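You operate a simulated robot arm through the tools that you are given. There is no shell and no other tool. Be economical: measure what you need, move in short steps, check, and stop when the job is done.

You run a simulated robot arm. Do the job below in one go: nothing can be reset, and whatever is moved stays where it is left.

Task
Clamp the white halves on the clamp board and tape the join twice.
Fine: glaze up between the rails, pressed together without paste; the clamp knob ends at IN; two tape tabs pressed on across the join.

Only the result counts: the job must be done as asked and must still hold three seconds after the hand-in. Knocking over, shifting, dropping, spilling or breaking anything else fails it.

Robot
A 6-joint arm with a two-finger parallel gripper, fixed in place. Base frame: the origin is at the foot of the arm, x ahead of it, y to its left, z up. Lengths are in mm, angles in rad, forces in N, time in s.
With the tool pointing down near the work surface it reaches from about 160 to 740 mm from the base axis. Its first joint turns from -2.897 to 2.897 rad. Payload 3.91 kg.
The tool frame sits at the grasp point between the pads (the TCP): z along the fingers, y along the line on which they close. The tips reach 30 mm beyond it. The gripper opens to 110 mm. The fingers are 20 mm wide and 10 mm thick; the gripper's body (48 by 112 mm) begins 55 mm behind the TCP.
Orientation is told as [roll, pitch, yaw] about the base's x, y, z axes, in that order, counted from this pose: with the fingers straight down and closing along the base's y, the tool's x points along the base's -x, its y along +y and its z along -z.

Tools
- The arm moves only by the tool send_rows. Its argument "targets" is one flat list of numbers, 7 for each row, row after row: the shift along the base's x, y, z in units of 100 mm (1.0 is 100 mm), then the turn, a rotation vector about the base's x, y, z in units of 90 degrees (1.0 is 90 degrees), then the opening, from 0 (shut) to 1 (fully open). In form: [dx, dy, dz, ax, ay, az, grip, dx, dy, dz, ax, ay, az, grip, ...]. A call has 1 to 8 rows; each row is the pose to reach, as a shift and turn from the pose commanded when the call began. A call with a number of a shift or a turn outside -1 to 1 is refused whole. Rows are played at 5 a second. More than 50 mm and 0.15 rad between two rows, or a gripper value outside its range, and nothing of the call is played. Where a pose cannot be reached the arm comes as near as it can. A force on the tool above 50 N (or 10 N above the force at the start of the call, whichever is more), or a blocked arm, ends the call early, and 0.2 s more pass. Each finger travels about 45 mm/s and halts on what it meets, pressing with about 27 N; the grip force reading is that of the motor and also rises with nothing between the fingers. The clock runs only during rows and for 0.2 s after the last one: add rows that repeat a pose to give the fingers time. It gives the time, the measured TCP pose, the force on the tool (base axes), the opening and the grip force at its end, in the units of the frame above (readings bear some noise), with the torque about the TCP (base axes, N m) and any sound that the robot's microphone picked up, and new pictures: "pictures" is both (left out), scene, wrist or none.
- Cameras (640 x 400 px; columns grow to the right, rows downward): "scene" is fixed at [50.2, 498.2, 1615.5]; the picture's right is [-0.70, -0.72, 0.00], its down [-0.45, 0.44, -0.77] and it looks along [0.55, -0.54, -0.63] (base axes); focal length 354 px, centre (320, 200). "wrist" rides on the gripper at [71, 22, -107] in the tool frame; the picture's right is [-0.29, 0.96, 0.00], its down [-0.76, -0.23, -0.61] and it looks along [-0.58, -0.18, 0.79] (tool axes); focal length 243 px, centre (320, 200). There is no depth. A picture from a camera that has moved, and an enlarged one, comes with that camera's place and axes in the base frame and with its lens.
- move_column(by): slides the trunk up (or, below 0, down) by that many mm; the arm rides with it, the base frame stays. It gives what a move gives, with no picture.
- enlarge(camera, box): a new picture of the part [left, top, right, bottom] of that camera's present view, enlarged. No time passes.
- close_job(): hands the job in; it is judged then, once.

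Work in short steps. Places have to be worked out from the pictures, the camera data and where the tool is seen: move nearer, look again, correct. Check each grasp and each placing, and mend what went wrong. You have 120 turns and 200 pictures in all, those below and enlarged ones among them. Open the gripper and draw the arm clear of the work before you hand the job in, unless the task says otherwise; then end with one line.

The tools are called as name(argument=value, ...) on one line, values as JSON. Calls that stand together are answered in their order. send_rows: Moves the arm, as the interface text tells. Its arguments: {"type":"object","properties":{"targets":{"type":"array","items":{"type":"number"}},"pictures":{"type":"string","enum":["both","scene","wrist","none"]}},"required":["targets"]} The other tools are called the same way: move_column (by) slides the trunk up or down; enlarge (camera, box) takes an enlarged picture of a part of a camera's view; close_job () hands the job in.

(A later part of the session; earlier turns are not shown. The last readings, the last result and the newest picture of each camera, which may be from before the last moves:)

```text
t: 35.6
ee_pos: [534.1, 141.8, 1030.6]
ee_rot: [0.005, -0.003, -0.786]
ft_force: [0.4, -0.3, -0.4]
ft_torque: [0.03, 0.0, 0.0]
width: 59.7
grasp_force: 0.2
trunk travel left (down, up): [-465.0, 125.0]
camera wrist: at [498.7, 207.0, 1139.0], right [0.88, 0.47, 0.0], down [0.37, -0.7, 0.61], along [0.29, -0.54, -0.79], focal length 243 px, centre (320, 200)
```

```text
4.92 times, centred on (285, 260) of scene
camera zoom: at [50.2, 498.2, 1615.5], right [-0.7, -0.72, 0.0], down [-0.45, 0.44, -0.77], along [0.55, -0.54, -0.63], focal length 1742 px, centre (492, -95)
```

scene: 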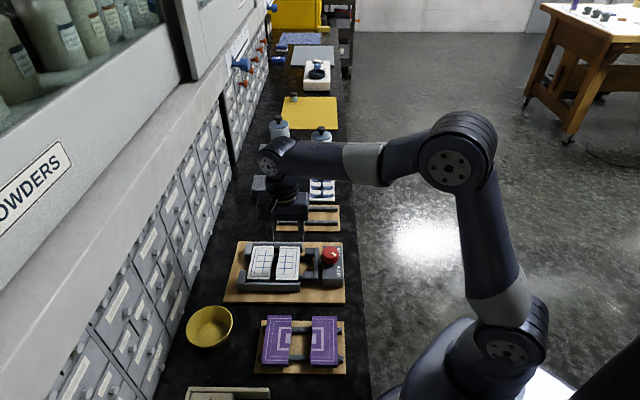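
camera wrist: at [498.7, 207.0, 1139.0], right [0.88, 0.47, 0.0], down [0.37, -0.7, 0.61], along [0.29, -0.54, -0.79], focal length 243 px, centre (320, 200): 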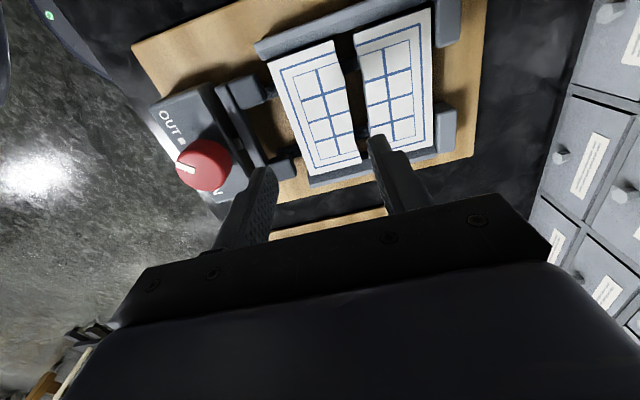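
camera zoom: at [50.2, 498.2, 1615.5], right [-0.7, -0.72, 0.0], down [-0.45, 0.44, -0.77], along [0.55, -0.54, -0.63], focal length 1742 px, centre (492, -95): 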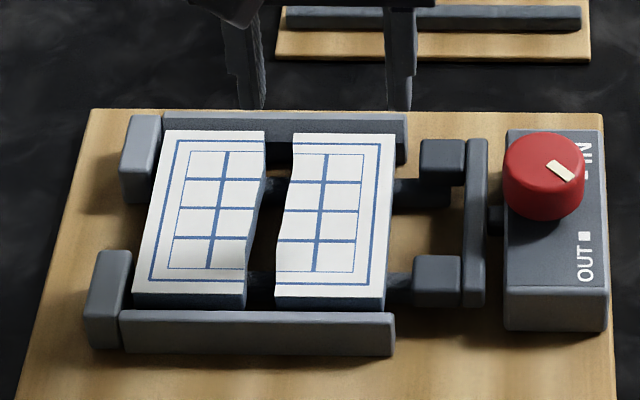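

Both halves are seated between rails. Knob centre computed at n≈370, l≈277.5, top z≈960, box top ≈922, pointer needs +90° (counter-clockwise) from OUT to IN. Hovering over the knob.

send_rows(targets=[-0.25, -0.25, 0, 0, 0, 0, 0.6, -0.5, -0.5, 0, 0, 0, 0, 0.6, -0.763, -0.764, 0, 0, 0, 0, 0.6, -0.763, -0.764, 0, 0, 0, 0, 0.6], pictures="wrist")

enlarge(camera="wrist", box=[200, 0, 440, 150])

```text
t: 36.6
ee_pos: [457.8, 63.6, 1032.2]
ee_rot: [0.003, -0.004, -0.784]
ft_force: [-1.1, 0.8, 0.1]
ft_torque: [0.01, 0.02, 0.02]
width: 65.9
grasp_force: 0.1
trunk travel left (down, up): [-465.0, 125.0]
camera wrist: at [421.7, 128.8, 1139.5], right [0.88, 0.47, 0.0], down [0.37, -0.7, 0.61], along [0.29, -0.54, -0.79], focal length 243 px, centre (320, 200)
```

wrist: 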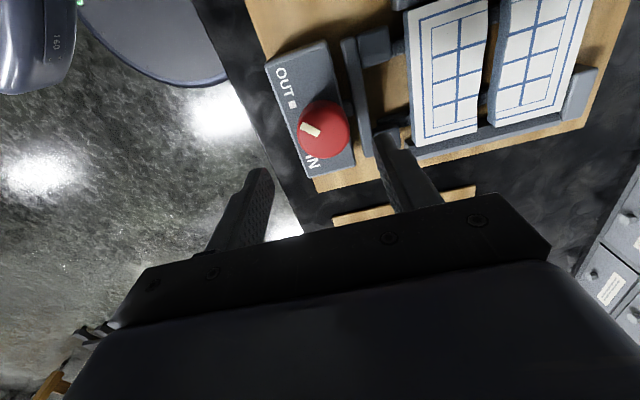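

```text
2.67 times, centred on (320, 75) of wrist
camera zoom: at [421.7, 128.8, 1139.5], right [0.88, 0.47, 0.0], down [0.37, -0.7, 0.61], along [0.29, -0.54, -0.79], focal length 647 px, centre (320, 533)
```

zoom: 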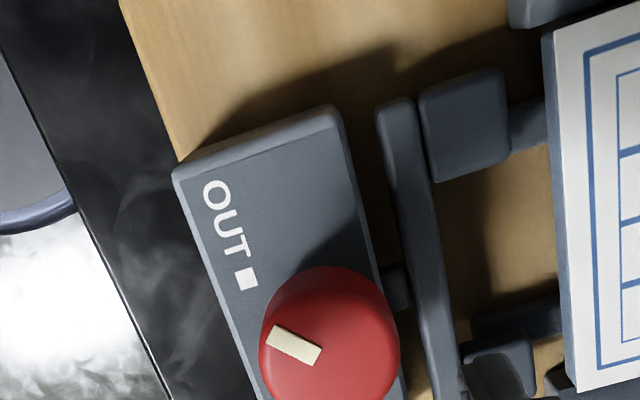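

Knob centre confirmed at n≈370.4, l≈277.4. Small correction, then descend to z≈963 and grip it.

send_rows(targets=[0.002, 0.019, -0.2, 0, 0, 0, 0.6, 0.002, 0.019, -0.5, 0, 0, 0, 0.6, 0.002, 0.019, -0.69, 0, 0, 0, 0.6, 0.002, 0.019, -0.69, 0, 0, 0, 0.6], pictures="both")

enlarge(camera="scene", box=[260, 210, 380, 300])

```text
t: 37.6
ee_pos: [459.4, 66.1, 963.0]
ee_rot: [0.004, -0.003, -0.785]
ft_force: [-0.7, -0.3, 0.3]
ft_torque: [-0.01, 0.0, -0.01]
width: 65.9
grasp_force: 0.0
trunk travel left (down, up): [-465.0, 125.0]
camera wrist: at [422.5, 131.9, 1069.7], right [0.88, 0.47, 0.0], down [0.37, -0.7, 0.61], along [0.29, -0.54, -0.79], focal length 243 px, centre (320, 200)
```

scene: 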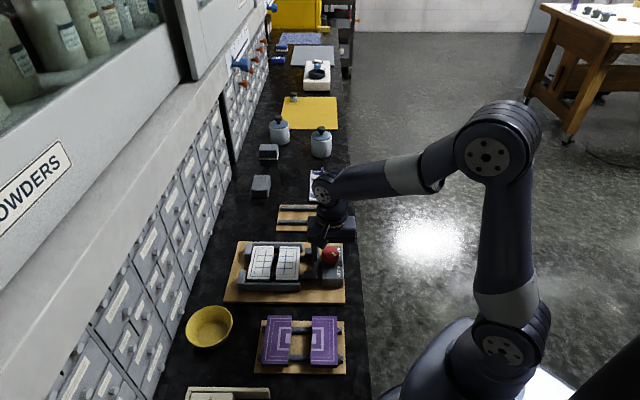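
wrist: 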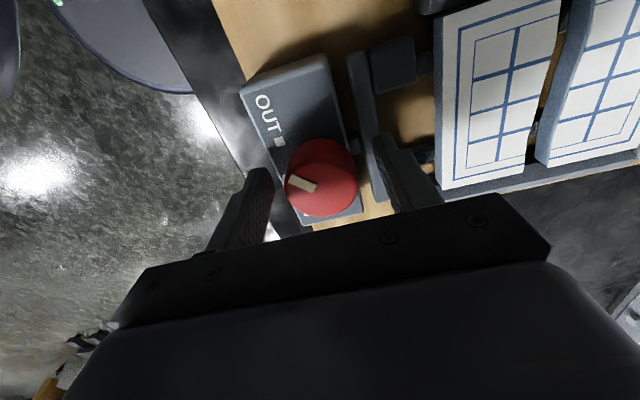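

```text
4.44 times, centred on (320, 255) of scene
camera zoom: at [50.2, 498.2, 1615.5], right [-0.7, -0.72, 0.0], down [-0.45, 0.44, -0.77], along [0.55, -0.54, -0.63], focal length 1572 px, centre (320, -44)
```

zoom: 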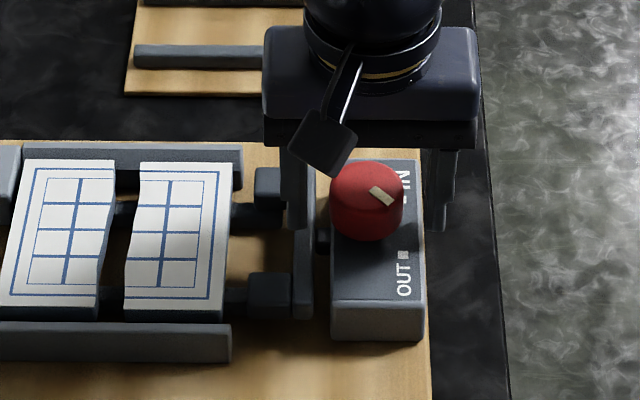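

Fingers straddle the knob well. Closing on it.

send_rows(targets=[0, 0, -0.02, 0, 0, 0, 0.5, 0, 0, -0.02, 0, 0, 0, 0.4, 0, 0, -0.02, 0, 0, 0, 0.25, 0, 0, -0.02, 0, 0, 0, 0.25, 0, 0, -0.02, 0, 0, 0, 0.25], pictures="wrist")

```text
t: 38.8
ee_pos: [457.8, 66.8, 960.4]
ee_rot: [0.003, -0.002, -0.785]
ft_force: [-1.7, 0.4, 0.3]
ft_torque: [-0.05, 0.01, 0.01]
width: 41.5
grasp_force: 44.9
trunk travel left (down, up): [-465.0, 125.0]
camera wrist: at [422.3, 132.0, 1067.7], right [0.88, 0.47, 0.0], down [0.37, -0.7, 0.61], along [0.29, -0.54, -0.79], focal length 243 px, centre (320, 200)
```

wrist: 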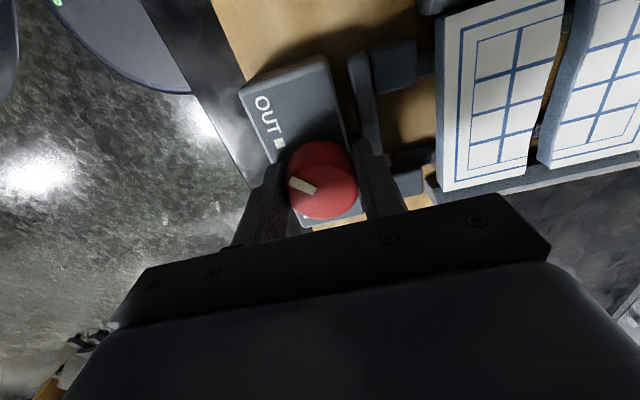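

Gripped at 41.5 mm. Turning +30° first to check it follows.

send_rows(targets=[0, 0, 0, 0, 0, 0.083, 0.25, 0, 0, 0, 0, 0, 0.166, 0.25, 0, 0, 0, 0, 0, 0.25, 0.25, 0, 0, 0, 0, 0, 0.333, 0.25, 0, 0, 0, 0, 0, 0.333, 0.25], pictures="both")

enlarge(camera="scene", box=[220, 220, 360, 300])

```text
t: 40.0
ee_pos: [456.2, 65.4, 962.0]
ee_rot: [0.001, -0.003, -0.261]
ft_force: [-10.9, -11.2, 0.6]
ft_torque: [-0.35, 0.34, -0.35]
width: 41.7
grasp_force: 44.6
trunk travel left (down, up): [-465.0, 125.0]
camera wrist: at [393.4, 104.1, 1067.7], right [0.53, 0.85, 0.0], down [0.67, -0.42, 0.61], along [0.52, -0.32, -0.79], focal length 243 px, centre (320, 200)
```

scene: 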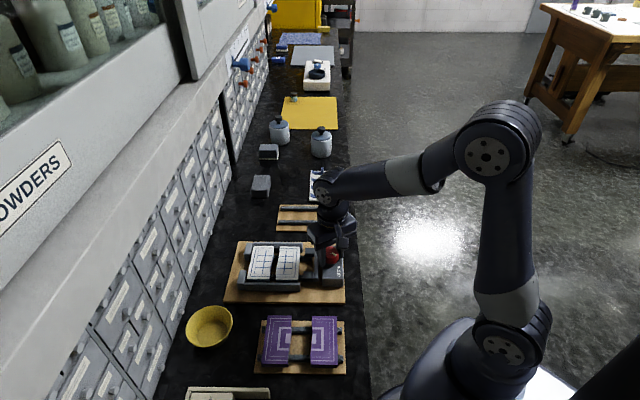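
wrist: 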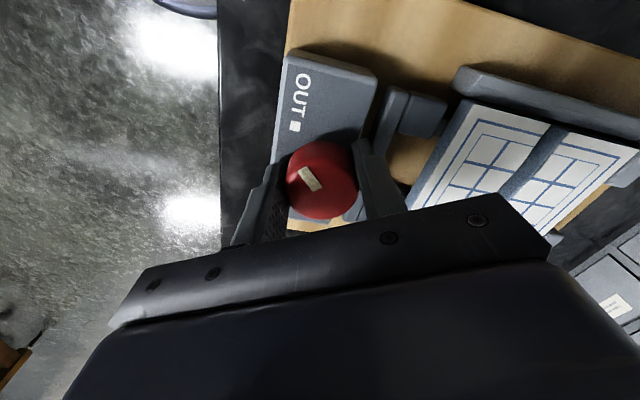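

```text
4.57 times, centred on (290, 260) of scene
camera zoom: at [50.2, 498.2, 1615.5], right [-0.7, -0.72, 0.0], down [-0.45, 0.44, -0.77], along [0.55, -0.54, -0.63], focal length 1617 px, centre (457, -74)
```

zoom: 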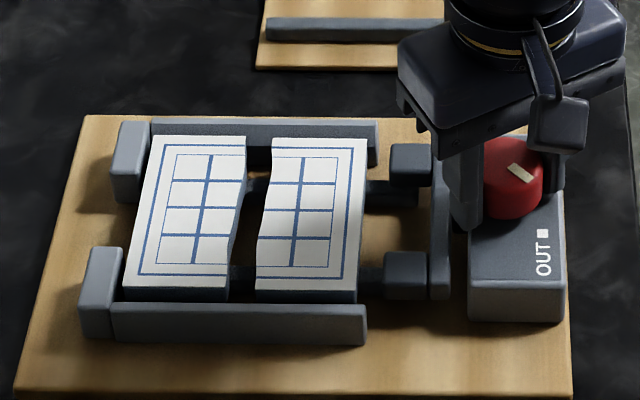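

The pointer may have lagged behind the turn; enlarging to measure it.

enlarge(camera="wrist", box=[240, 30, 440, 230])

enlarge(camera="scene", box=[300, 230, 350, 280])

```text
2.00 times, centred on (340, 130) of wrist
camera zoom: at [393.4, 104.1, 1067.7], right [0.53, 0.85, 0.0], down [0.67, -0.42, 0.61], along [0.52, -0.32, -0.79], focal length 485 px, centre (280, 340)
```

zoom: 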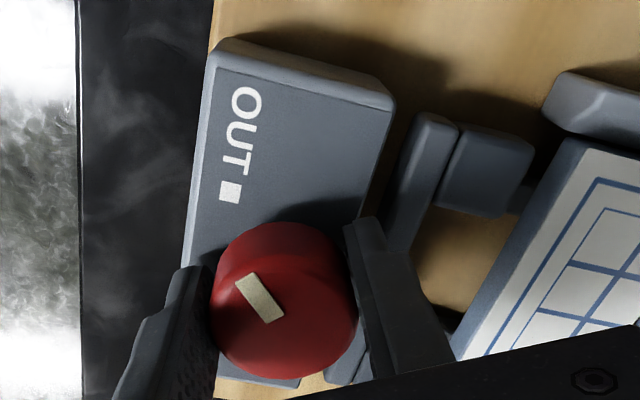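

```text
8.00 times, centred on (325, 255) of scene
camera zoom: at [50.2, 498.2, 1615.5], right [-0.7, -0.72, 0.0], down [-0.45, 0.44, -0.77], along [0.55, -0.54, -0.63], focal length 2830 px, centre (280, -240)
```

zoom: 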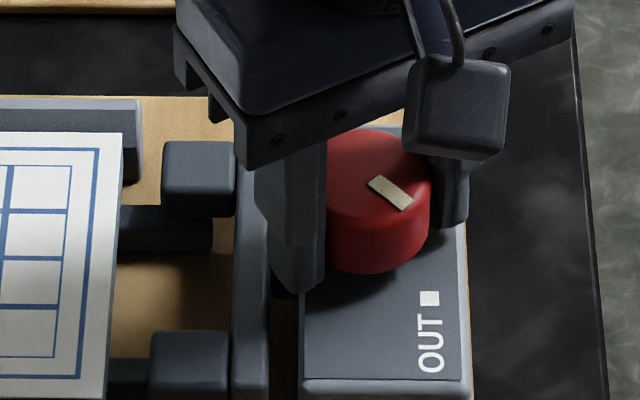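

The knob moved only ~5° — the fingers slipped, with a 15 N side force at the tips, so the tips probably rubbed beside the box/pusher. I'll release, raise 8 mm and look again.

send_rows(targets=[0, 0, 0, 0, 0, 0, 0.45, 0, 0, 0, 0, 0, 0, 0.5, 0, 0, 0.04, 0, 0, 0, 0.5, 0, 0, 0.08, 0, 0, 0, 0.5, 0, 0, 0.08, 0, 0, 0, 0.5], pictures="none")

enlarge(camera="scene", box=[300, 230, 350, 280])

enlarge(camera="wrist", box=[220, 60, 440, 230])

```text
t: 41.2
ee_pos: [458.0, 66.7, 968.6]
ee_rot: [0.005, -0.003, -0.26]
ft_force: [0.2, 0.1, -0.1]
ft_torque: [0.01, 0.0, -0.01]
width: 54.9
grasp_force: 0.1
trunk travel left (down, up): [-465.0, 125.0]
```

```text
8.00 times, centred on (325, 255) of scene
camera zoom: at [50.2, 498.2, 1615.5], right [-0.7, -0.72, 0.0], down [-0.45, 0.44, -0.77], along [0.55, -0.54, -0.63], focal length 2830 px, centre (280, -240)
```

zoom: 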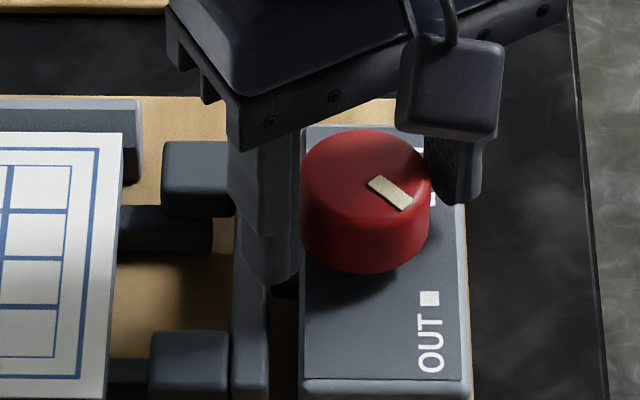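

```text
2.35 times, centred on (330, 145) of wrist
camera zoom: at [394.6, 105.8, 1075.6], right [0.53, 0.85, 0.0], down [0.67, -0.42, 0.61], along [0.52, -0.32, -0.79], focal length 571 px, centre (296, 329)
```

zoom: 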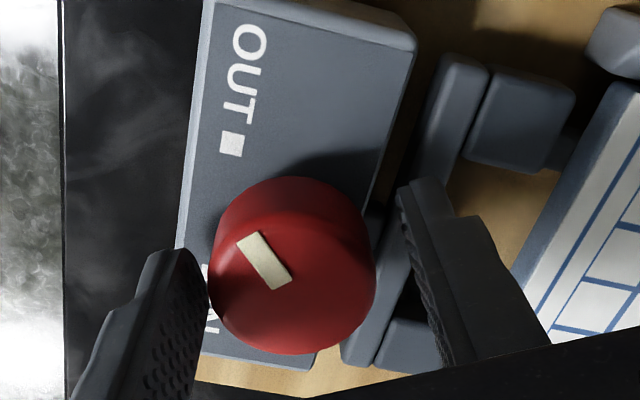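

Knob is only ~22 mm tall (≈932–954), so the earlier tips were at box-top level. Now tips are at ≈938; regrip here and turn 30° again.

send_rows(targets=[0, 0, -0.01, 0, 0, 0, 0.4, 0, 0, -0.01, 0, 0, 0, 0.2, 0, 0, -0.01, 0, 0, 0, 0.1, 0, 0, -0.01, 0, 0, 0, 0.1, 0, 0, -0.01, 0, 0, 0, 0.0, 0, 0, -0.01, 0, 0, 0, 0.0], pictures="none")

send_rows(targets=[0, 0, 0, 0, 0, 0.06, 0, 0, 0, 0, 0, 0, 0.12, 0, 0, 0, 0, 0, 0, 0.18, 0, 0, 0, 0, 0, 0, 0.24, 0, 0, 0, 0, 0, 0, 0.24, 0], pictures="none")

enlarge(camera="wrist", box=[220, 60, 440, 230])

enlarge(camera="scene", box=[300, 230, 350, 280])

```text
t: 42.6
ee_pos: [458.6, 64.1, 968.3]
ee_rot: [0.002, -0.002, -0.261]
ft_force: [-3.1, -18.2, 6.5]
ft_torque: [-0.84, 0.07, -0.35]
width: 41.1
grasp_force: 45.0
trunk travel left (down, up): [-465.0, 125.0]
```

```text
t: 43.8
ee_pos: [458.0, 65.1, 966.7]
ee_rot: [0.004, -0.005, 0.118]
ft_force: [-13.5, -30.3, 0.3]
ft_torque: [-0.62, 0.4, -0.71]
width: 41.5
grasp_force: 45.5
trunk travel left (down, up): [-465.0, 125.0]
```

```text
2.35 times, centred on (330, 145) of wrist
camera zoom: at [383.3, 76.5, 1074.6], right [0.18, 0.98, 0.0], down [0.78, -0.14, 0.61], along [0.6, -0.1, -0.79], focal length 571 px, centre (296, 329)
```

zoom: 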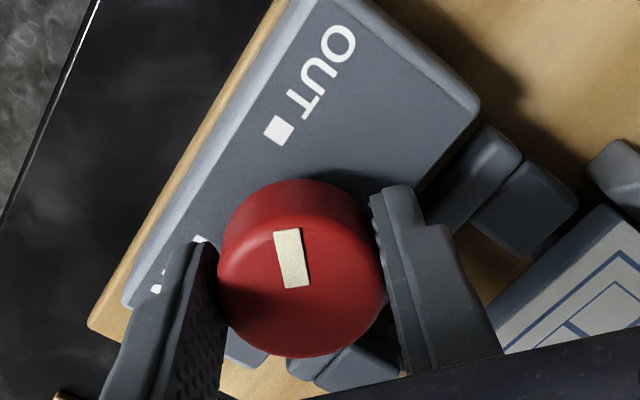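

```text
8.00 times, centred on (325, 255) of scene
camera zoom: at [50.2, 498.2, 1615.5], right [-0.7, -0.72, 0.0], down [-0.45, 0.44, -0.77], along [0.55, -0.54, -0.63], focal length 2830 px, centre (280, -240)
```

zoom: 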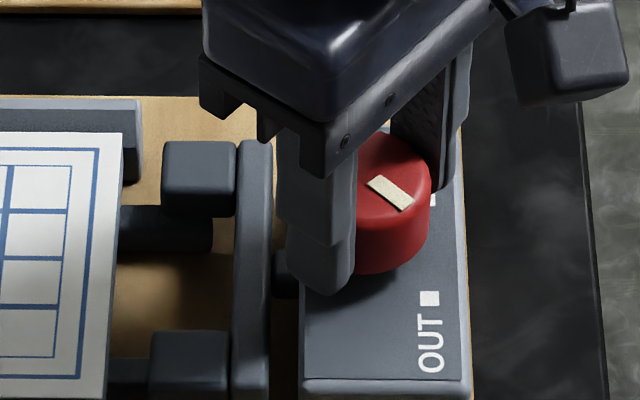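

The pointer hasn't moved; readings show the grip is off-centre (knob ≈3 mm toward +x/−y). Release, recentre on (461, 64) and retry.

send_rows(targets=[0, 0, 0, 0, 0, 0, 0.5, 0, 0, 0, 0, 0, 0, 0.5, 0, 0, 0.3, 0, 0, 0, 0.6, 0, 0, 0.7, 0, 0, 0, 0.6, 0, 0, 0.7, 0, 0, 0, 0.6], pictures="none")

enlarge(camera="wrist", box=[220, 40, 440, 190])

```text
t: 45.0
ee_pos: [458.7, 66.5, 1038.0]
ee_rot: [0.003, -0.002, 0.116]
ft_force: [-0.3, 0.8, 0.2]
ft_torque: [0.03, 0.02, -0.02]
width: 66.0
grasp_force: 0.0
trunk travel left (down, up): [-465.0, 125.0]
```

```text
2.67 times, centred on (330, 115) of wrist
camera zoom: at [384.5, 80.5, 1144.9], right [0.18, 0.98, 0.0], down [0.78, -0.14, 0.61], along [0.6, -0.11, -0.79], focal length 647 px, centre (293, 427)
```

zoom: 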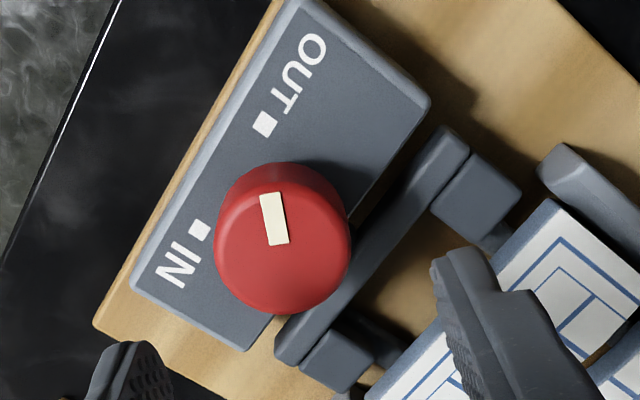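

Clear view: OUT→IN is ~90° counter-clockwise, and the knob's true centre is ≈(461, 62.5). Recentre, descend to z≈966 and grip.

send_rows(targets=[0.025, -0.04, -0.2, 0, 0, 0, 0.6, 0.025, -0.04, -0.5, 0, 0, 0, 0.6, 0.025, -0.04, -0.72, 0, 0, 0, 0.6, 0.025, -0.04, -0.72, 0, 0, 0, 0.45, 0.025, -0.04, -0.72, 0, 0, 0, 0.2, 0.025, -0.04, -0.72, 0, 0, 0, 0, 0.025, -0.04, -0.72, 0, 0, 0, 0, 0.025, -0.04, -0.72, 0, 0, 0, 0], pictures="none")

enlarge(camera="wrist", box=[220, 60, 440, 230])

```text
t: 46.8
ee_pos: [460.5, 63.7, 964.8]
ee_rot: [0.004, -0.005, 0.114]
ft_force: [-2.1, 9.9, -2.4]
ft_torque: [0.51, -0.16, -0.02]
width: 41.6
grasp_force: 44.5
trunk travel left (down, up): [-465.0, 125.0]
```

```text
2.35 times, centred on (330, 145) of wrist
camera zoom: at [387.0, 77.0, 1072.8], right [0.18, 0.98, 0.0], down [0.78, -0.14, 0.61], along [0.6, -0.11, -0.79], focal length 571 px, centre (296, 329)
```

zoom: 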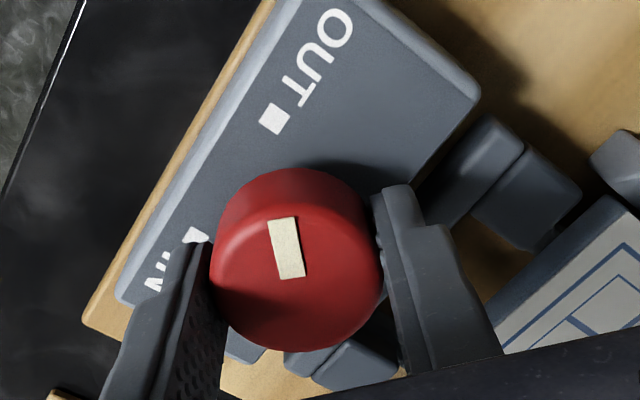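

Side load small now; ease +1.2 mm in y and turn counter-clockwise again to test.

send_rows(targets=[0, 0.012, 0, 0, 0, 0, 0, 0, 0.012, 0, 0, 0, 0.06, 0, 0, 0.012, 0, 0, 0, 0.12, 0, 0, 0.012, 0, 0, 0, 0.18, 0, 0, 0.012, 0, 0, 0, 0.24, 0, 0, 0.012, 0, 0, 0, 0.24, 0], pictures="none")

enlarge(camera="wrist", box=[220, 60, 440, 230])

```text
t: 48.2
ee_pos: [460.4, 65.3, 966.2]
ee_rot: [0.002, -0.004, 0.494]
ft_force: [0.2, 3.6, 0.9]
ft_torque: [0.2, 0.1, -0.51]
width: 41.7
grasp_force: 45.3
trunk travel left (down, up): [-465.0, 125.0]
```

```text
2.35 times, centred on (330, 145) of wrist
camera zoom: at [387.7, 49.3, 1072.8], right [-0.2, 0.98, 0.0], down [0.78, 0.16, 0.61], along [0.6, 0.12, -0.79], focal length 571 px, centre (296, 329)
```

zoom: 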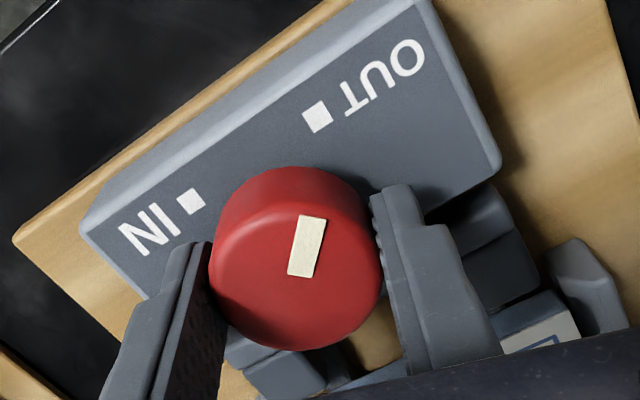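

Clean centred grip, yet counter-clockwise still slips at ~0.5 N·m, as against a stop. Testing clockwise (the usual tightening direction).

send_rows(targets=[0, 0, 0, 0, 0, -0.06, 0, 0, 0, 0, 0, 0, -0.12, 0, 0, 0, 0, 0, 0, -0.18, 0, 0, 0, 0, 0, 0, -0.24, 0, 0, 0, 0, 0, 0, -0.3, 0, 0, 0, 0, 0, 0, -0.3, 0], pictures="none")

enlarge(camera="wrist", box=[220, 60, 440, 230])

```text
t: 49.6
ee_pos: [460.5, 64.2, 966.0]
ee_rot: [0.004, -0.004, 0.019]
ft_force: [2.2, 0.4, 9.0]
ft_torque: [-0.06, 0.17, -0.07]
width: 41.2
grasp_force: 44.6
trunk travel left (down, up): [-465.0, 125.0]
```

```text
2.35 times, centred on (330, 145) of wrist
camera zoom: at [388.7, 84.0, 1072.7], right [0.27, 0.96, 0.0], down [0.76, -0.22, 0.61], along [0.59, -0.16, -0.79], focal length 571 px, centre (296, 329)
```

zoom: 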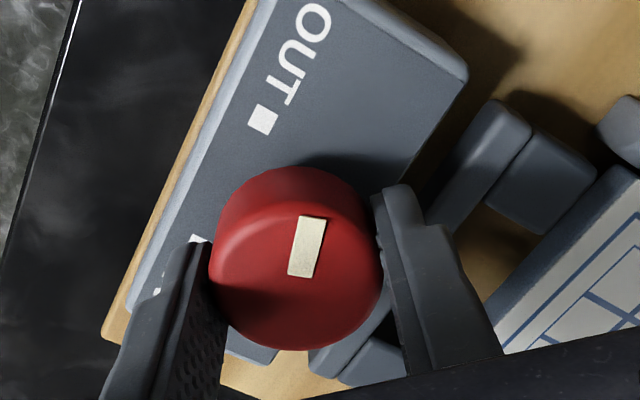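

Clockwise follows freely — so it tightens clockwise, 270° round to IN. Continuing clockwise and watching the pusher.

send_rows(targets=[0, 0, 0, 0, 0, -0.09, 0, 0, 0, 0, 0, 0, -0.18, 0, 0, 0, 0, 0, 0, -0.27, 0, 0, 0, 0, 0, 0, -0.36, 0, 0, 0, 0, 0, 0, -0.45, 0, 0, 0, 0, 0, 0, -0.54, 0, 0, 0, 0, 0, 0, -0.63, 0, 0, 0, 0, 0, 0, -0.63, 0], pictures="both")

enlarge(camera="scene", box=[220, 220, 360, 300])

```text
t: 51.4
ee_pos: [460.9, 64.0, 964.6]
ee_rot: [0.002, -0.004, -0.97]
ft_force: [4.4, -5.2, 12.5]
ft_torque: [-0.5, -0.48, -0.04]
width: 41.3
grasp_force: 45.3
trunk travel left (down, up): [-465.0, 125.0]
camera wrist: at [437.5, 134.7, 1072.8], right [0.95, 0.3, 0.0], down [0.24, -0.76, 0.61], along [0.19, -0.58, -0.79], focal length 243 px, centre (320, 200)
```

scene: 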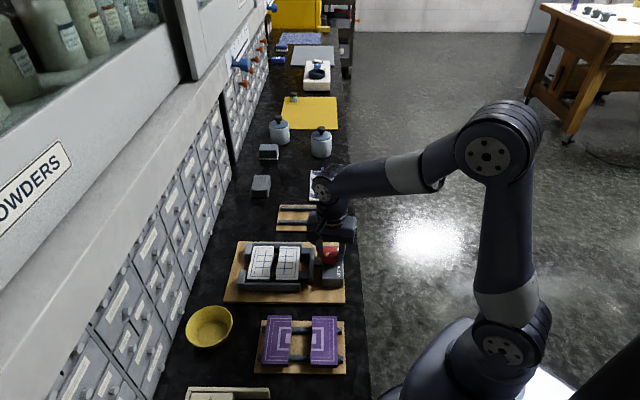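
wrist: 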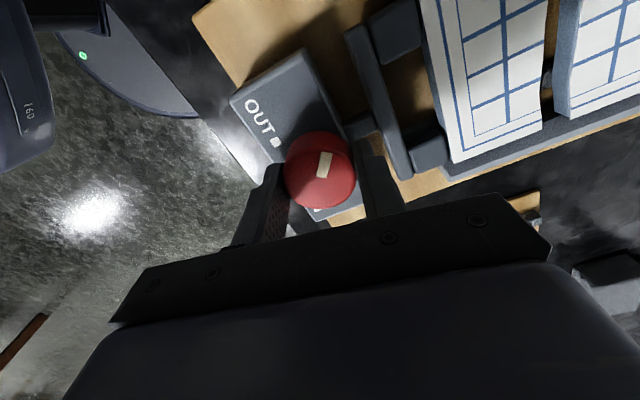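

```text
4.57 times, centred on (290, 260) of scene
camera zoom: at [50.2, 498.2, 1615.5], right [-0.7, -0.72, 0.0], down [-0.45, 0.44, -0.77], along [0.55, -0.54, -0.63], focal length 1617 px, centre (457, -74)
```

zoom: 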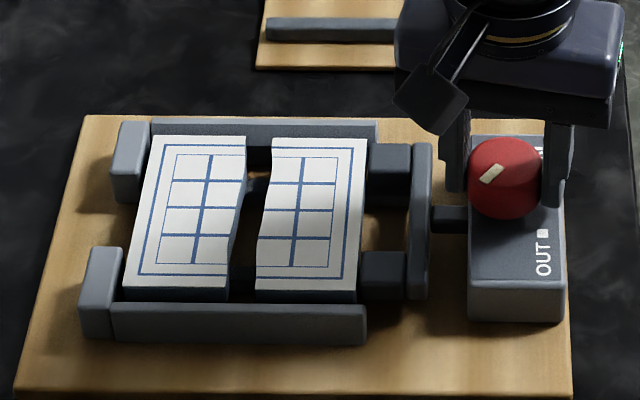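

The pusher has advanced ~13 mm with the clockwise turn. Continue clockwise another ~57°.

send_rows(targets=[0, 0, 0.01, 0, 0, -0.09, 0, 0, 0, 0.01, 0, 0, -0.18, 0, 0, 0, 0.01, 0, 0, -0.27, 0, 0, 0, 0.01, 0, 0, -0.36, 0, 0, 0, 0.01, 0, 0, -0.45, 0, 0, 0, 0.01, 0, 0, -0.54, 0, 0, 0, 0.01, 0, 0, -0.63, 0, 0, 0, 0.01, 0, 0, -0.63, 0], pictures="none")

enlarge(camera="scene", box=[220, 220, 360, 300])

```text
t: 53.2
ee_pos: [459.5, 64.7, 964.6]
ee_rot: [0.001, -0.005, -1.958]
ft_force: [-3.6, -5.9, -10.7]
ft_torque: [0.32, 0.0, -0.09]
width: 41.2
grasp_force: 44.5
trunk travel left (down, up): [-465.0, 125.0]
```

```text
4.57 times, centred on (290, 260) of scene
camera zoom: at [50.2, 498.2, 1615.5], right [-0.7, -0.72, 0.0], down [-0.45, 0.44, -0.77], along [0.55, -0.54, -0.63], focal length 1617 px, centre (457, -74)
```

zoom: 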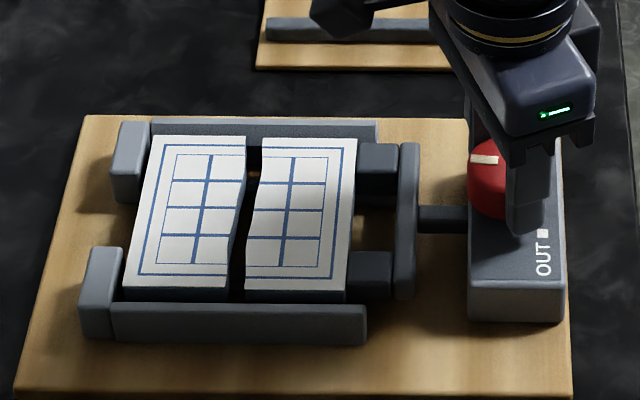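

B is being pushed toward A. Releasing, raising, turning the wrist back for another clockwise stroke.

send_rows(targets=[0, 0, 0, 0, 0, 0, 0.5, 0, 0, 0.0, 0, 0, 0, 0.55, 0, 0, 0.3, 0, 0, 0.09, 0.55, 0, 0, 0.3, 0, 0, 0.18, 0.55, 0, 0, 0.3, 0, 0, 0.27, 0.55, 0, 0, 0.3, 0, 0, 0.36, 0.55, 0, 0, 0.3, 0, 0, 0.45, 0.55, 0, 0, 0.3, 0, 0, 0.54, 0.55], pictures="none")

send_rows(targets=[0, 0, 0, 0, 0, 0.09, 0.55, 0, 0, 0, 0, 0, 0.18, 0.55, 0, 0, 0, 0, 0, 0.27, 0.55, 0, 0, 0, 0, 0, 0.36, 0.55, 0, 0, 0, 0, 0, 0.45, 0.55, 0, 0, 0, 0, 0, 0.54, 0.55, 0, 0, 0, 0, 0, 0.63, 0.55, 0, 0, 0, 0, 0, 0.72, 0.55], pictures="none")

send_rows(targets=[0, 0, 0, 0, 0, 0.08, 0.55, 0, 0, 0, 0, 0, 0.14, 0.55, 0, 0, 0, 0, 0, 0.14, 0.55], pictures="wrist")

enlarge(camera="wrist", box=[220, 40, 440, 190])

```text
t: 55.0
ee_pos: [460.5, 64.0, 995.3]
ee_rot: [0.003, -0.004, -1.11]
ft_force: [-0.2, -0.5, -1.3]
ft_torque: [-0.01, 0.0, -0.02]
width: 60.8
grasp_force: 0.1
trunk travel left (down, up): [-465.0, 125.0]
```

```text
t: 56.8
ee_pos: [461.3, 65.0, 996.2]
ee_rot: [0.003, -0.003, 0.024]
ft_force: [-0.1, 0.2, 0.7]
ft_torque: [0.0, -0.01, 0.01]
width: 60.4
grasp_force: 0.1
trunk travel left (down, up): [-465.0, 125.0]
```

```text
t: 57.6
ee_pos: [461.7, 64.6, 995.9]
ee_rot: [0.003, -0.004, 0.243]
ft_force: [0.3, 0.2, 0.0]
ft_torque: [-0.04, 0.01, -0.01]
width: 60.6
grasp_force: 0.1
trunk travel left (down, up): [-465.0, 125.0]
camera wrist: at [386.1, 67.7, 1103.6], right [0.05, 1.0, 0.0], down [0.79, -0.04, 0.61], along [0.61, -0.03, -0.79], focal length 243 px, centre (320, 200)
```

wrist: 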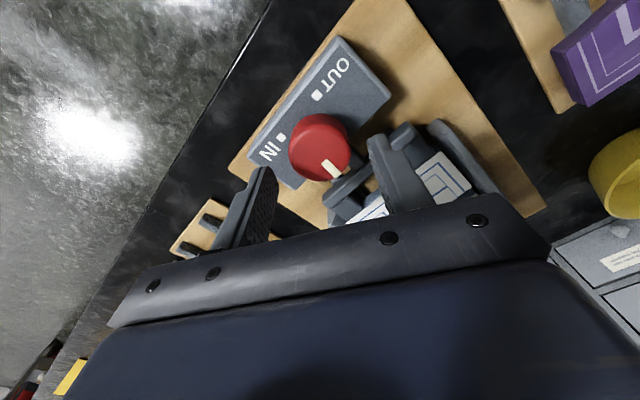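

```text
2.67 times, centred on (330, 115) of wrist
camera zoom: at [386.1, 67.7, 1103.6], right [0.05, 1.0, 0.0], down [0.79, -0.04, 0.61], along [0.61, -0.03, -0.79], focal length 647 px, centre (293, 427)
```

zoom: 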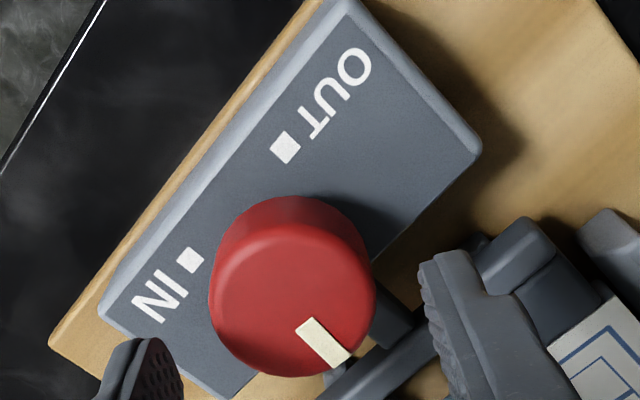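

Pointer has turned ~136°, ~134° remain. Lower, regrip and continue clockwise.

send_rows(targets=[0, 0, -0.15, 0, 0, 0, 0.55, 0, 0, -0.29, 0, 0, 0, 0.55, 0, 0, -0.29, 0, 0, 0, 0.4, 0, 0, -0.29, 0, 0, 0, 0.2, 0, 0, -0.29, 0, 0, 0, 0, 0, 0, -0.29, 0, 0, 0, 0], pictures="none")

send_rows(targets=[0, 0, 0, 0, 0, -0.09, 0, 0, 0, 0, 0, 0, -0.18, 0, 0, 0, 0, 0, 0, -0.27, 0, 0, 0, 0, 0, 0, -0.36, 0, 0, 0, 0, 0, 0, -0.45, 0, 0, 0, 0, 0, 0, -0.54, 0, 0, 0, 0, 0, 0, -0.63, 0, 0, 0, 0, 0, 0, -0.72, 0], pictures="none")

enlarge(camera="scene", box=[220, 220, 360, 300])

```text
t: 59.0
ee_pos: [459.9, 65.0, 967.8]
ee_rot: [0.004, -0.004, 0.241]
ft_force: [-2.0, 2.6, -2.1]
ft_torque: [0.16, -0.09, 0.03]
width: 41.6
grasp_force: 45.7
trunk travel left (down, up): [-465.0, 125.0]
```

```text
t: 60.8
ee_pos: [460.0, 64.2, 966.7]
ee_rot: [0.001, -0.004, -0.892]
ft_force: [-6.0, -0.2, -7.3]
ft_torque: [0.23, 0.18, 0.07]
width: 41.5
grasp_force: 45.0
trunk travel left (down, up): [-465.0, 125.0]
```

```text
4.57 times, centred on (290, 260) of scene
camera zoom: at [50.2, 498.2, 1615.5], right [-0.7, -0.72, 0.0], down [-0.45, 0.44, -0.77], along [0.55, -0.54, -0.63], focal length 1617 px, centre (457, -74)
```

zoom: 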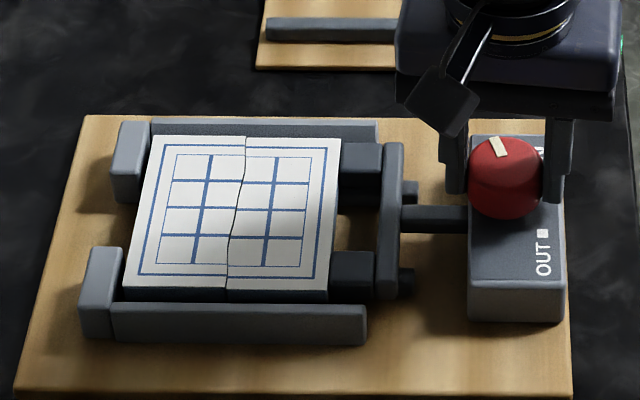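

The halves meet nicely. Continue clockwise the remaining ~70°.

send_rows(targets=[0, 0, 0, 0, 0, -0.09, 0, 0, 0, 0, 0, 0, -0.18, 0, 0, 0, 0, 0, 0, -0.27, 0, 0, 0, 0, 0, 0, -0.36, 0, 0, 0, 0, 0, 0, -0.45, 0, 0, 0, 0, 0, 0, -0.54, 0, 0, 0, 0, 0, 0, -0.63, 0, 0, 0, 0, 0, 0, -0.7, 0], pictures="wrist")

enlarge(camera="scene", box=[220, 220, 360, 300])

enlarge(camera="wrist", box=[220, 60, 440, 230])

```text
t: 62.6
ee_pos: [460.5, 65.4, 967.7]
ee_rot: [0.004, -0.004, -1.991]
ft_force: [-10.2, -2.4, -15.1]
ft_torque: [0.34, 0.09, 0.09]
width: 41.4
grasp_force: 45.5
trunk travel left (down, up): [-465.0, 125.0]
camera wrist: at [508.9, 120.8, 1074.1], right [0.76, -0.66, 0.0], down [-0.52, -0.6, 0.61], along [-0.4, -0.46, -0.79], focal length 243 px, centre (320, 200)
```

wrist: 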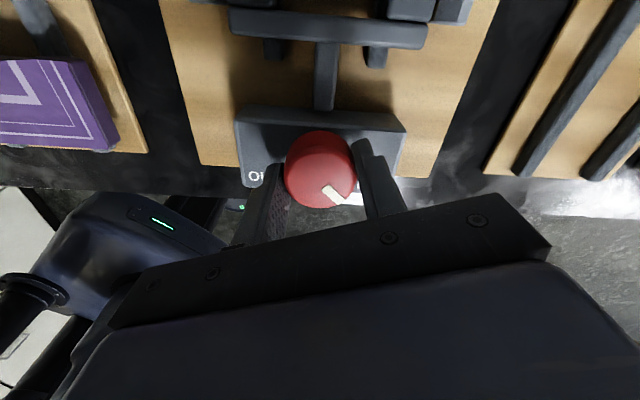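

```text
4.57 times, centred on (290, 260) of scene
camera zoom: at [50.2, 498.2, 1615.5], right [-0.7, -0.72, 0.0], down [-0.45, 0.44, -0.77], along [0.55, -0.54, -0.63], focal length 1617 px, centre (457, -74)
```

zoom: 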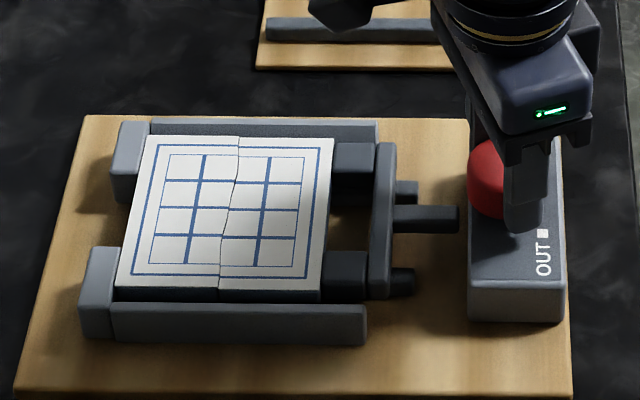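

```text
2.35 times, centred on (330, 145) of wrist
camera zoom: at [508.9, 120.8, 1074.1], right [0.76, -0.66, 0.0], down [-0.52, -0.6, 0.61], along [-0.4, -0.46, -0.79], focal length 571 px, centre (296, 329)
```

zoom: 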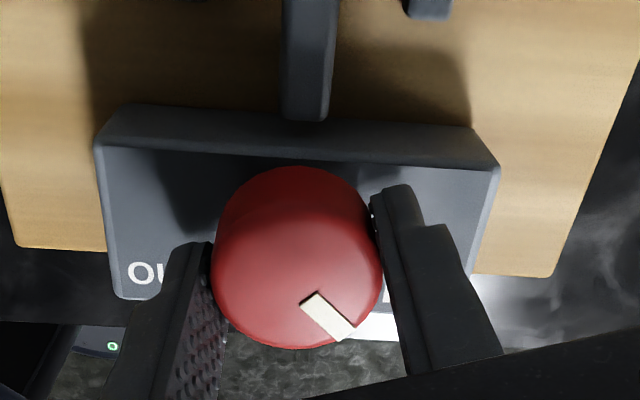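

Pointer computes to ≈−90° (IN), and the tile is pressed on the stops. A few degrees more to see whether it is at the end stop.

send_rows(targets=[0, 0, 0, 0, 0, -0.03, 0, 0, 0, 0, 0, 0, -0.06, 0, 0, 0, 0, 0, 0, -0.06, 0], pictures="none")

enlarge(camera="wrist", box=[220, 60, 440, 230])

```text
t: 63.4
ee_pos: [460.2, 64.0, 966.1]
ee_rot: [0.004, -0.004, -2.083]
ft_force: [-11.3, 1.9, -12.9]
ft_torque: [-0.15, 0.4, 0.62]
width: 41.5
grasp_force: 44.5
trunk travel left (down, up): [-465.0, 125.0]
```

```text
2.35 times, centred on (330, 145) of wrist
camera zoom: at [513.9, 116.2, 1074.6], right [0.69, -0.72, 0.0], down [-0.57, -0.55, 0.61], along [-0.44, -0.42, -0.79], focal length 571 px, centre (296, 329)
```

zoom: 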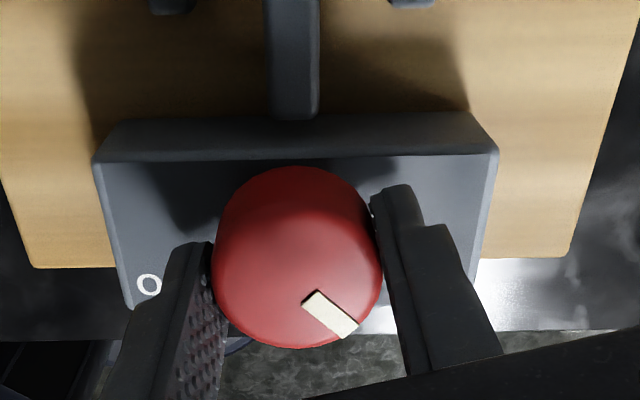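

Torque jumped to 0.6 N·m: the knob is at its IN stop. Release, rise, and turn the wrist back to the bench-aligned yaw.

send_rows(targets=[0, 0, 0, 0, 0, 0, 0.5, 0, 0, 0.0, 0, 0, 0, 0.55, 0, 0, 0.4, 0, 0, 0.09, 0.55, 0, 0, 0.7, 0, 0, 0.18, 0.55, 0, 0, 0.7, 0, 0, 0.27, 0.55, 0, 0, 0.7, 0, 0, 0.36, 0.55, 0, 0, 0.7, 0, 0, 0.45, 0.55, 0, 0, 0.7, 0, 0, 0.54, 0.55], pictures="none")

send_rows(targets=[0.1, 0.1, 0, 0, 0, 0.09, 0.5, 0.3, 0.2, 0.05, 0, 0, 0.18, 0.45, 0.5, 0.3, 0.05, 0, 0, 0.27, 0.4, 0.7, 0.3, 0.05, 0, 0, 0.286, 0.4, 0.7, 0.3, 0.05, 0, 0, 0.286, 0.4], pictures="both")

enlarge(camera="scene", box=[220, 220, 360, 300])

enlarge(camera="scene", box=[295, 160, 345, 210])

```text
t: 65.2
ee_pos: [460.1, 63.4, 1036.6]
ee_rot: [0.003, -0.003, -1.233]
ft_force: [0.3, -0.3, -0.7]
ft_torque: [0.03, 0.01, -0.02]
width: 60.5
grasp_force: 0.1
trunk travel left (down, up): [-465.0, 125.0]
```

```text
t: 66.4
ee_pos: [530.8, 95.4, 1042.3]
ee_rot: [0.002, -0.005, -0.786]
ft_force: [-0.4, 0.5, 0.2]
ft_torque: [-0.01, -0.01, 0.01]
width: 43.9
grasp_force: 0.0
trunk travel left (down, up): [-465.0, 125.0]
camera wrist: at [495.5, 160.1, 1149.0], right [0.88, 0.47, 0.0], down [0.37, -0.7, 0.61], along [0.29, -0.54, -0.79], focal length 243 px, centre (320, 200)
```

scene: 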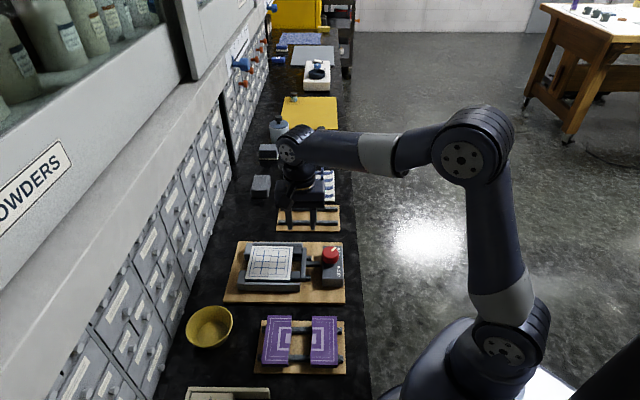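
wrist: 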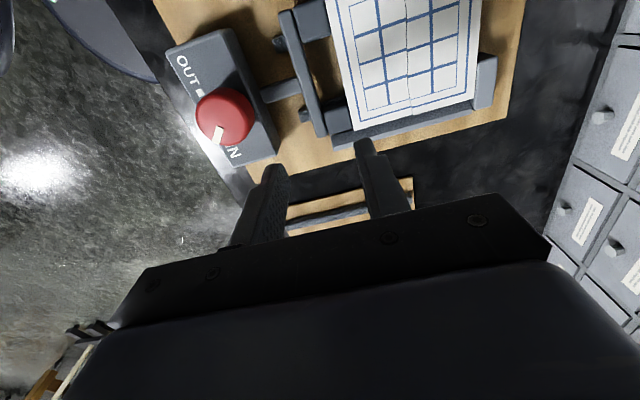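

```text
4.57 times, centred on (290, 260) of scene
camera zoom: at [50.2, 498.2, 1615.5], right [-0.7, -0.72, 0.0], down [-0.45, 0.44, -0.77], along [0.55, -0.54, -0.63], focal length 1617 px, centre (457, -74)
```

zoom: 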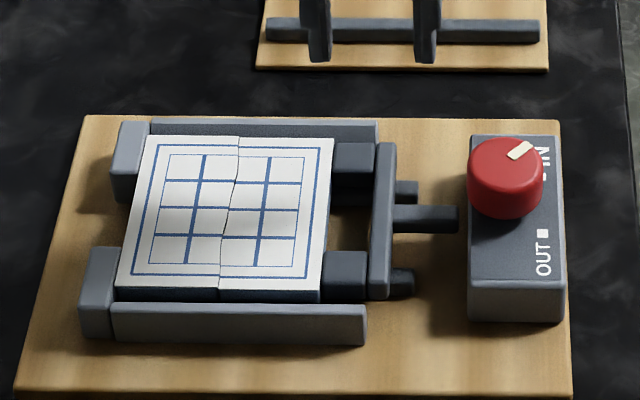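

```text
8.00 times, centred on (320, 185) of scene
camera zoom: at [50.2, 498.2, 1615.5], right [-0.7, -0.72, 0.0], down [-0.45, 0.44, -0.77], along [0.55, -0.54, -0.63], focal length 2830 px, centre (320, 320)
```

zoom: 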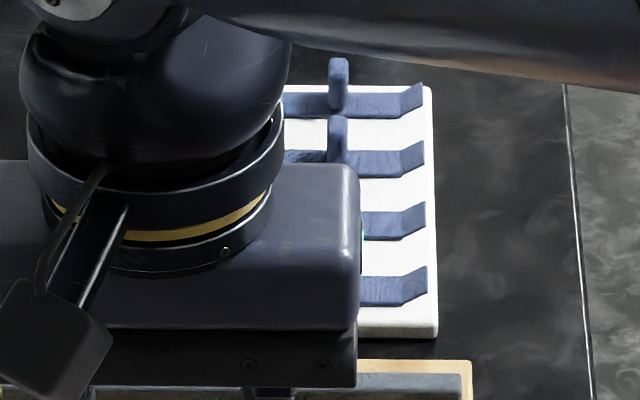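

Clamped: knob at IN, tile tight against stops. Now over to the tape tab holder for a close look.

send_rows(targets=[0.25, -0.4, 0, 0, 0, 0, 0.4, 0.45, -0.75, 0, 0, 0, 0, 0.4, 0.62, -1.0, 0, 0, 0, 0, 0.4, 0.62, -1.0, 0, 0, 0, 0, 0.4], pictures="none")

send_rows(targets=[0.25, -0.4, -0.05, 0, 0, 0, 0.4, 0.45, -0.75, -0.15, 0, 0, 0, 0.4, 0.62, -1.0, -0.25, 0, 0, 0, 0.4, 0.76, -1.0, -0.25, 0, 0, 0, 0.4, 0.76, -1.0, -0.25, 0, 0, 0, 0.4], pictures="none")

send_rows(targets=[0.06, -0.3, -0.1, 0, 0, 0, 0.4, 0.12, -0.34, -0.1, 0, 0, 0, 0.4, 0.12, -0.34, -0.1, 0, 0, 0, 0.4], pictures="wrist")

enlarge(camera="wrist", box=[220, 20, 420, 190])

```text
t: 67.4
ee_pos: [591.4, -4.4, 1041.7]
ee_rot: [0.004, -0.004, -0.786]
ft_force: [0.1, -0.3, 0.7]
ft_torque: [0.02, -0.01, 0.01]
width: 44.0
grasp_force: 0.1
trunk travel left (down, up): [-465.0, 125.0]
```

```text
t: 68.6
ee_pos: [668.5, -103.7, 1016.1]
ee_rot: [0.004, -0.003, -0.786]
ft_force: [-0.8, -1.0, 0.4]
ft_torque: [0.01, 0.01, 0.01]
width: 43.9
grasp_force: 0.1
trunk travel left (down, up): [-465.0, 125.0]
```

```text
t: 69.4
ee_pos: [680.9, -139.4, 1007.4]
ee_rot: [0.003, -0.003, -0.786]
ft_force: [0.5, -0.2, 0.1]
ft_torque: [-0.02, -0.01, 0.01]
width: 44.3
grasp_force: 0.1
trunk travel left (down, up): [-465.0, 125.0]
camera wrist: at [645.2, -73.6, 1114.1], right [0.88, 0.47, 0.0], down [0.37, -0.7, 0.61], along [0.29, -0.54, -0.79], focal length 243 px, centre (320, 200)
```

wrist: 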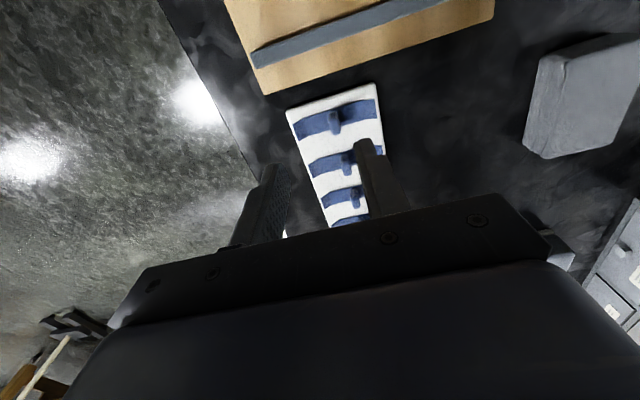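

```text
2.35 times, centred on (320, 105) of wrist
camera zoom: at [645.2, -73.6, 1114.1], right [0.88, 0.47, 0.0], down [0.37, -0.7, 0.61], along [0.29, -0.54, -0.79], focal length 571 px, centre (320, 424)
```

zoom: 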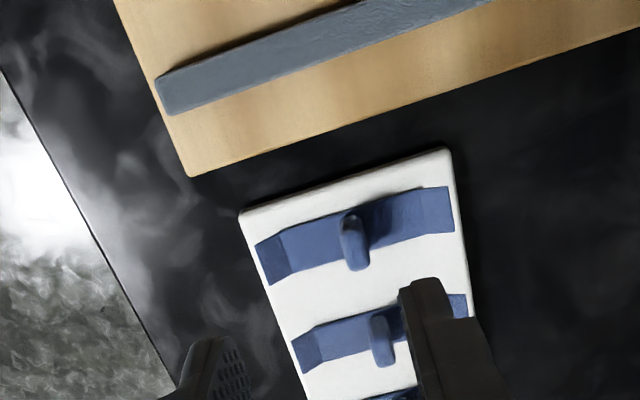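

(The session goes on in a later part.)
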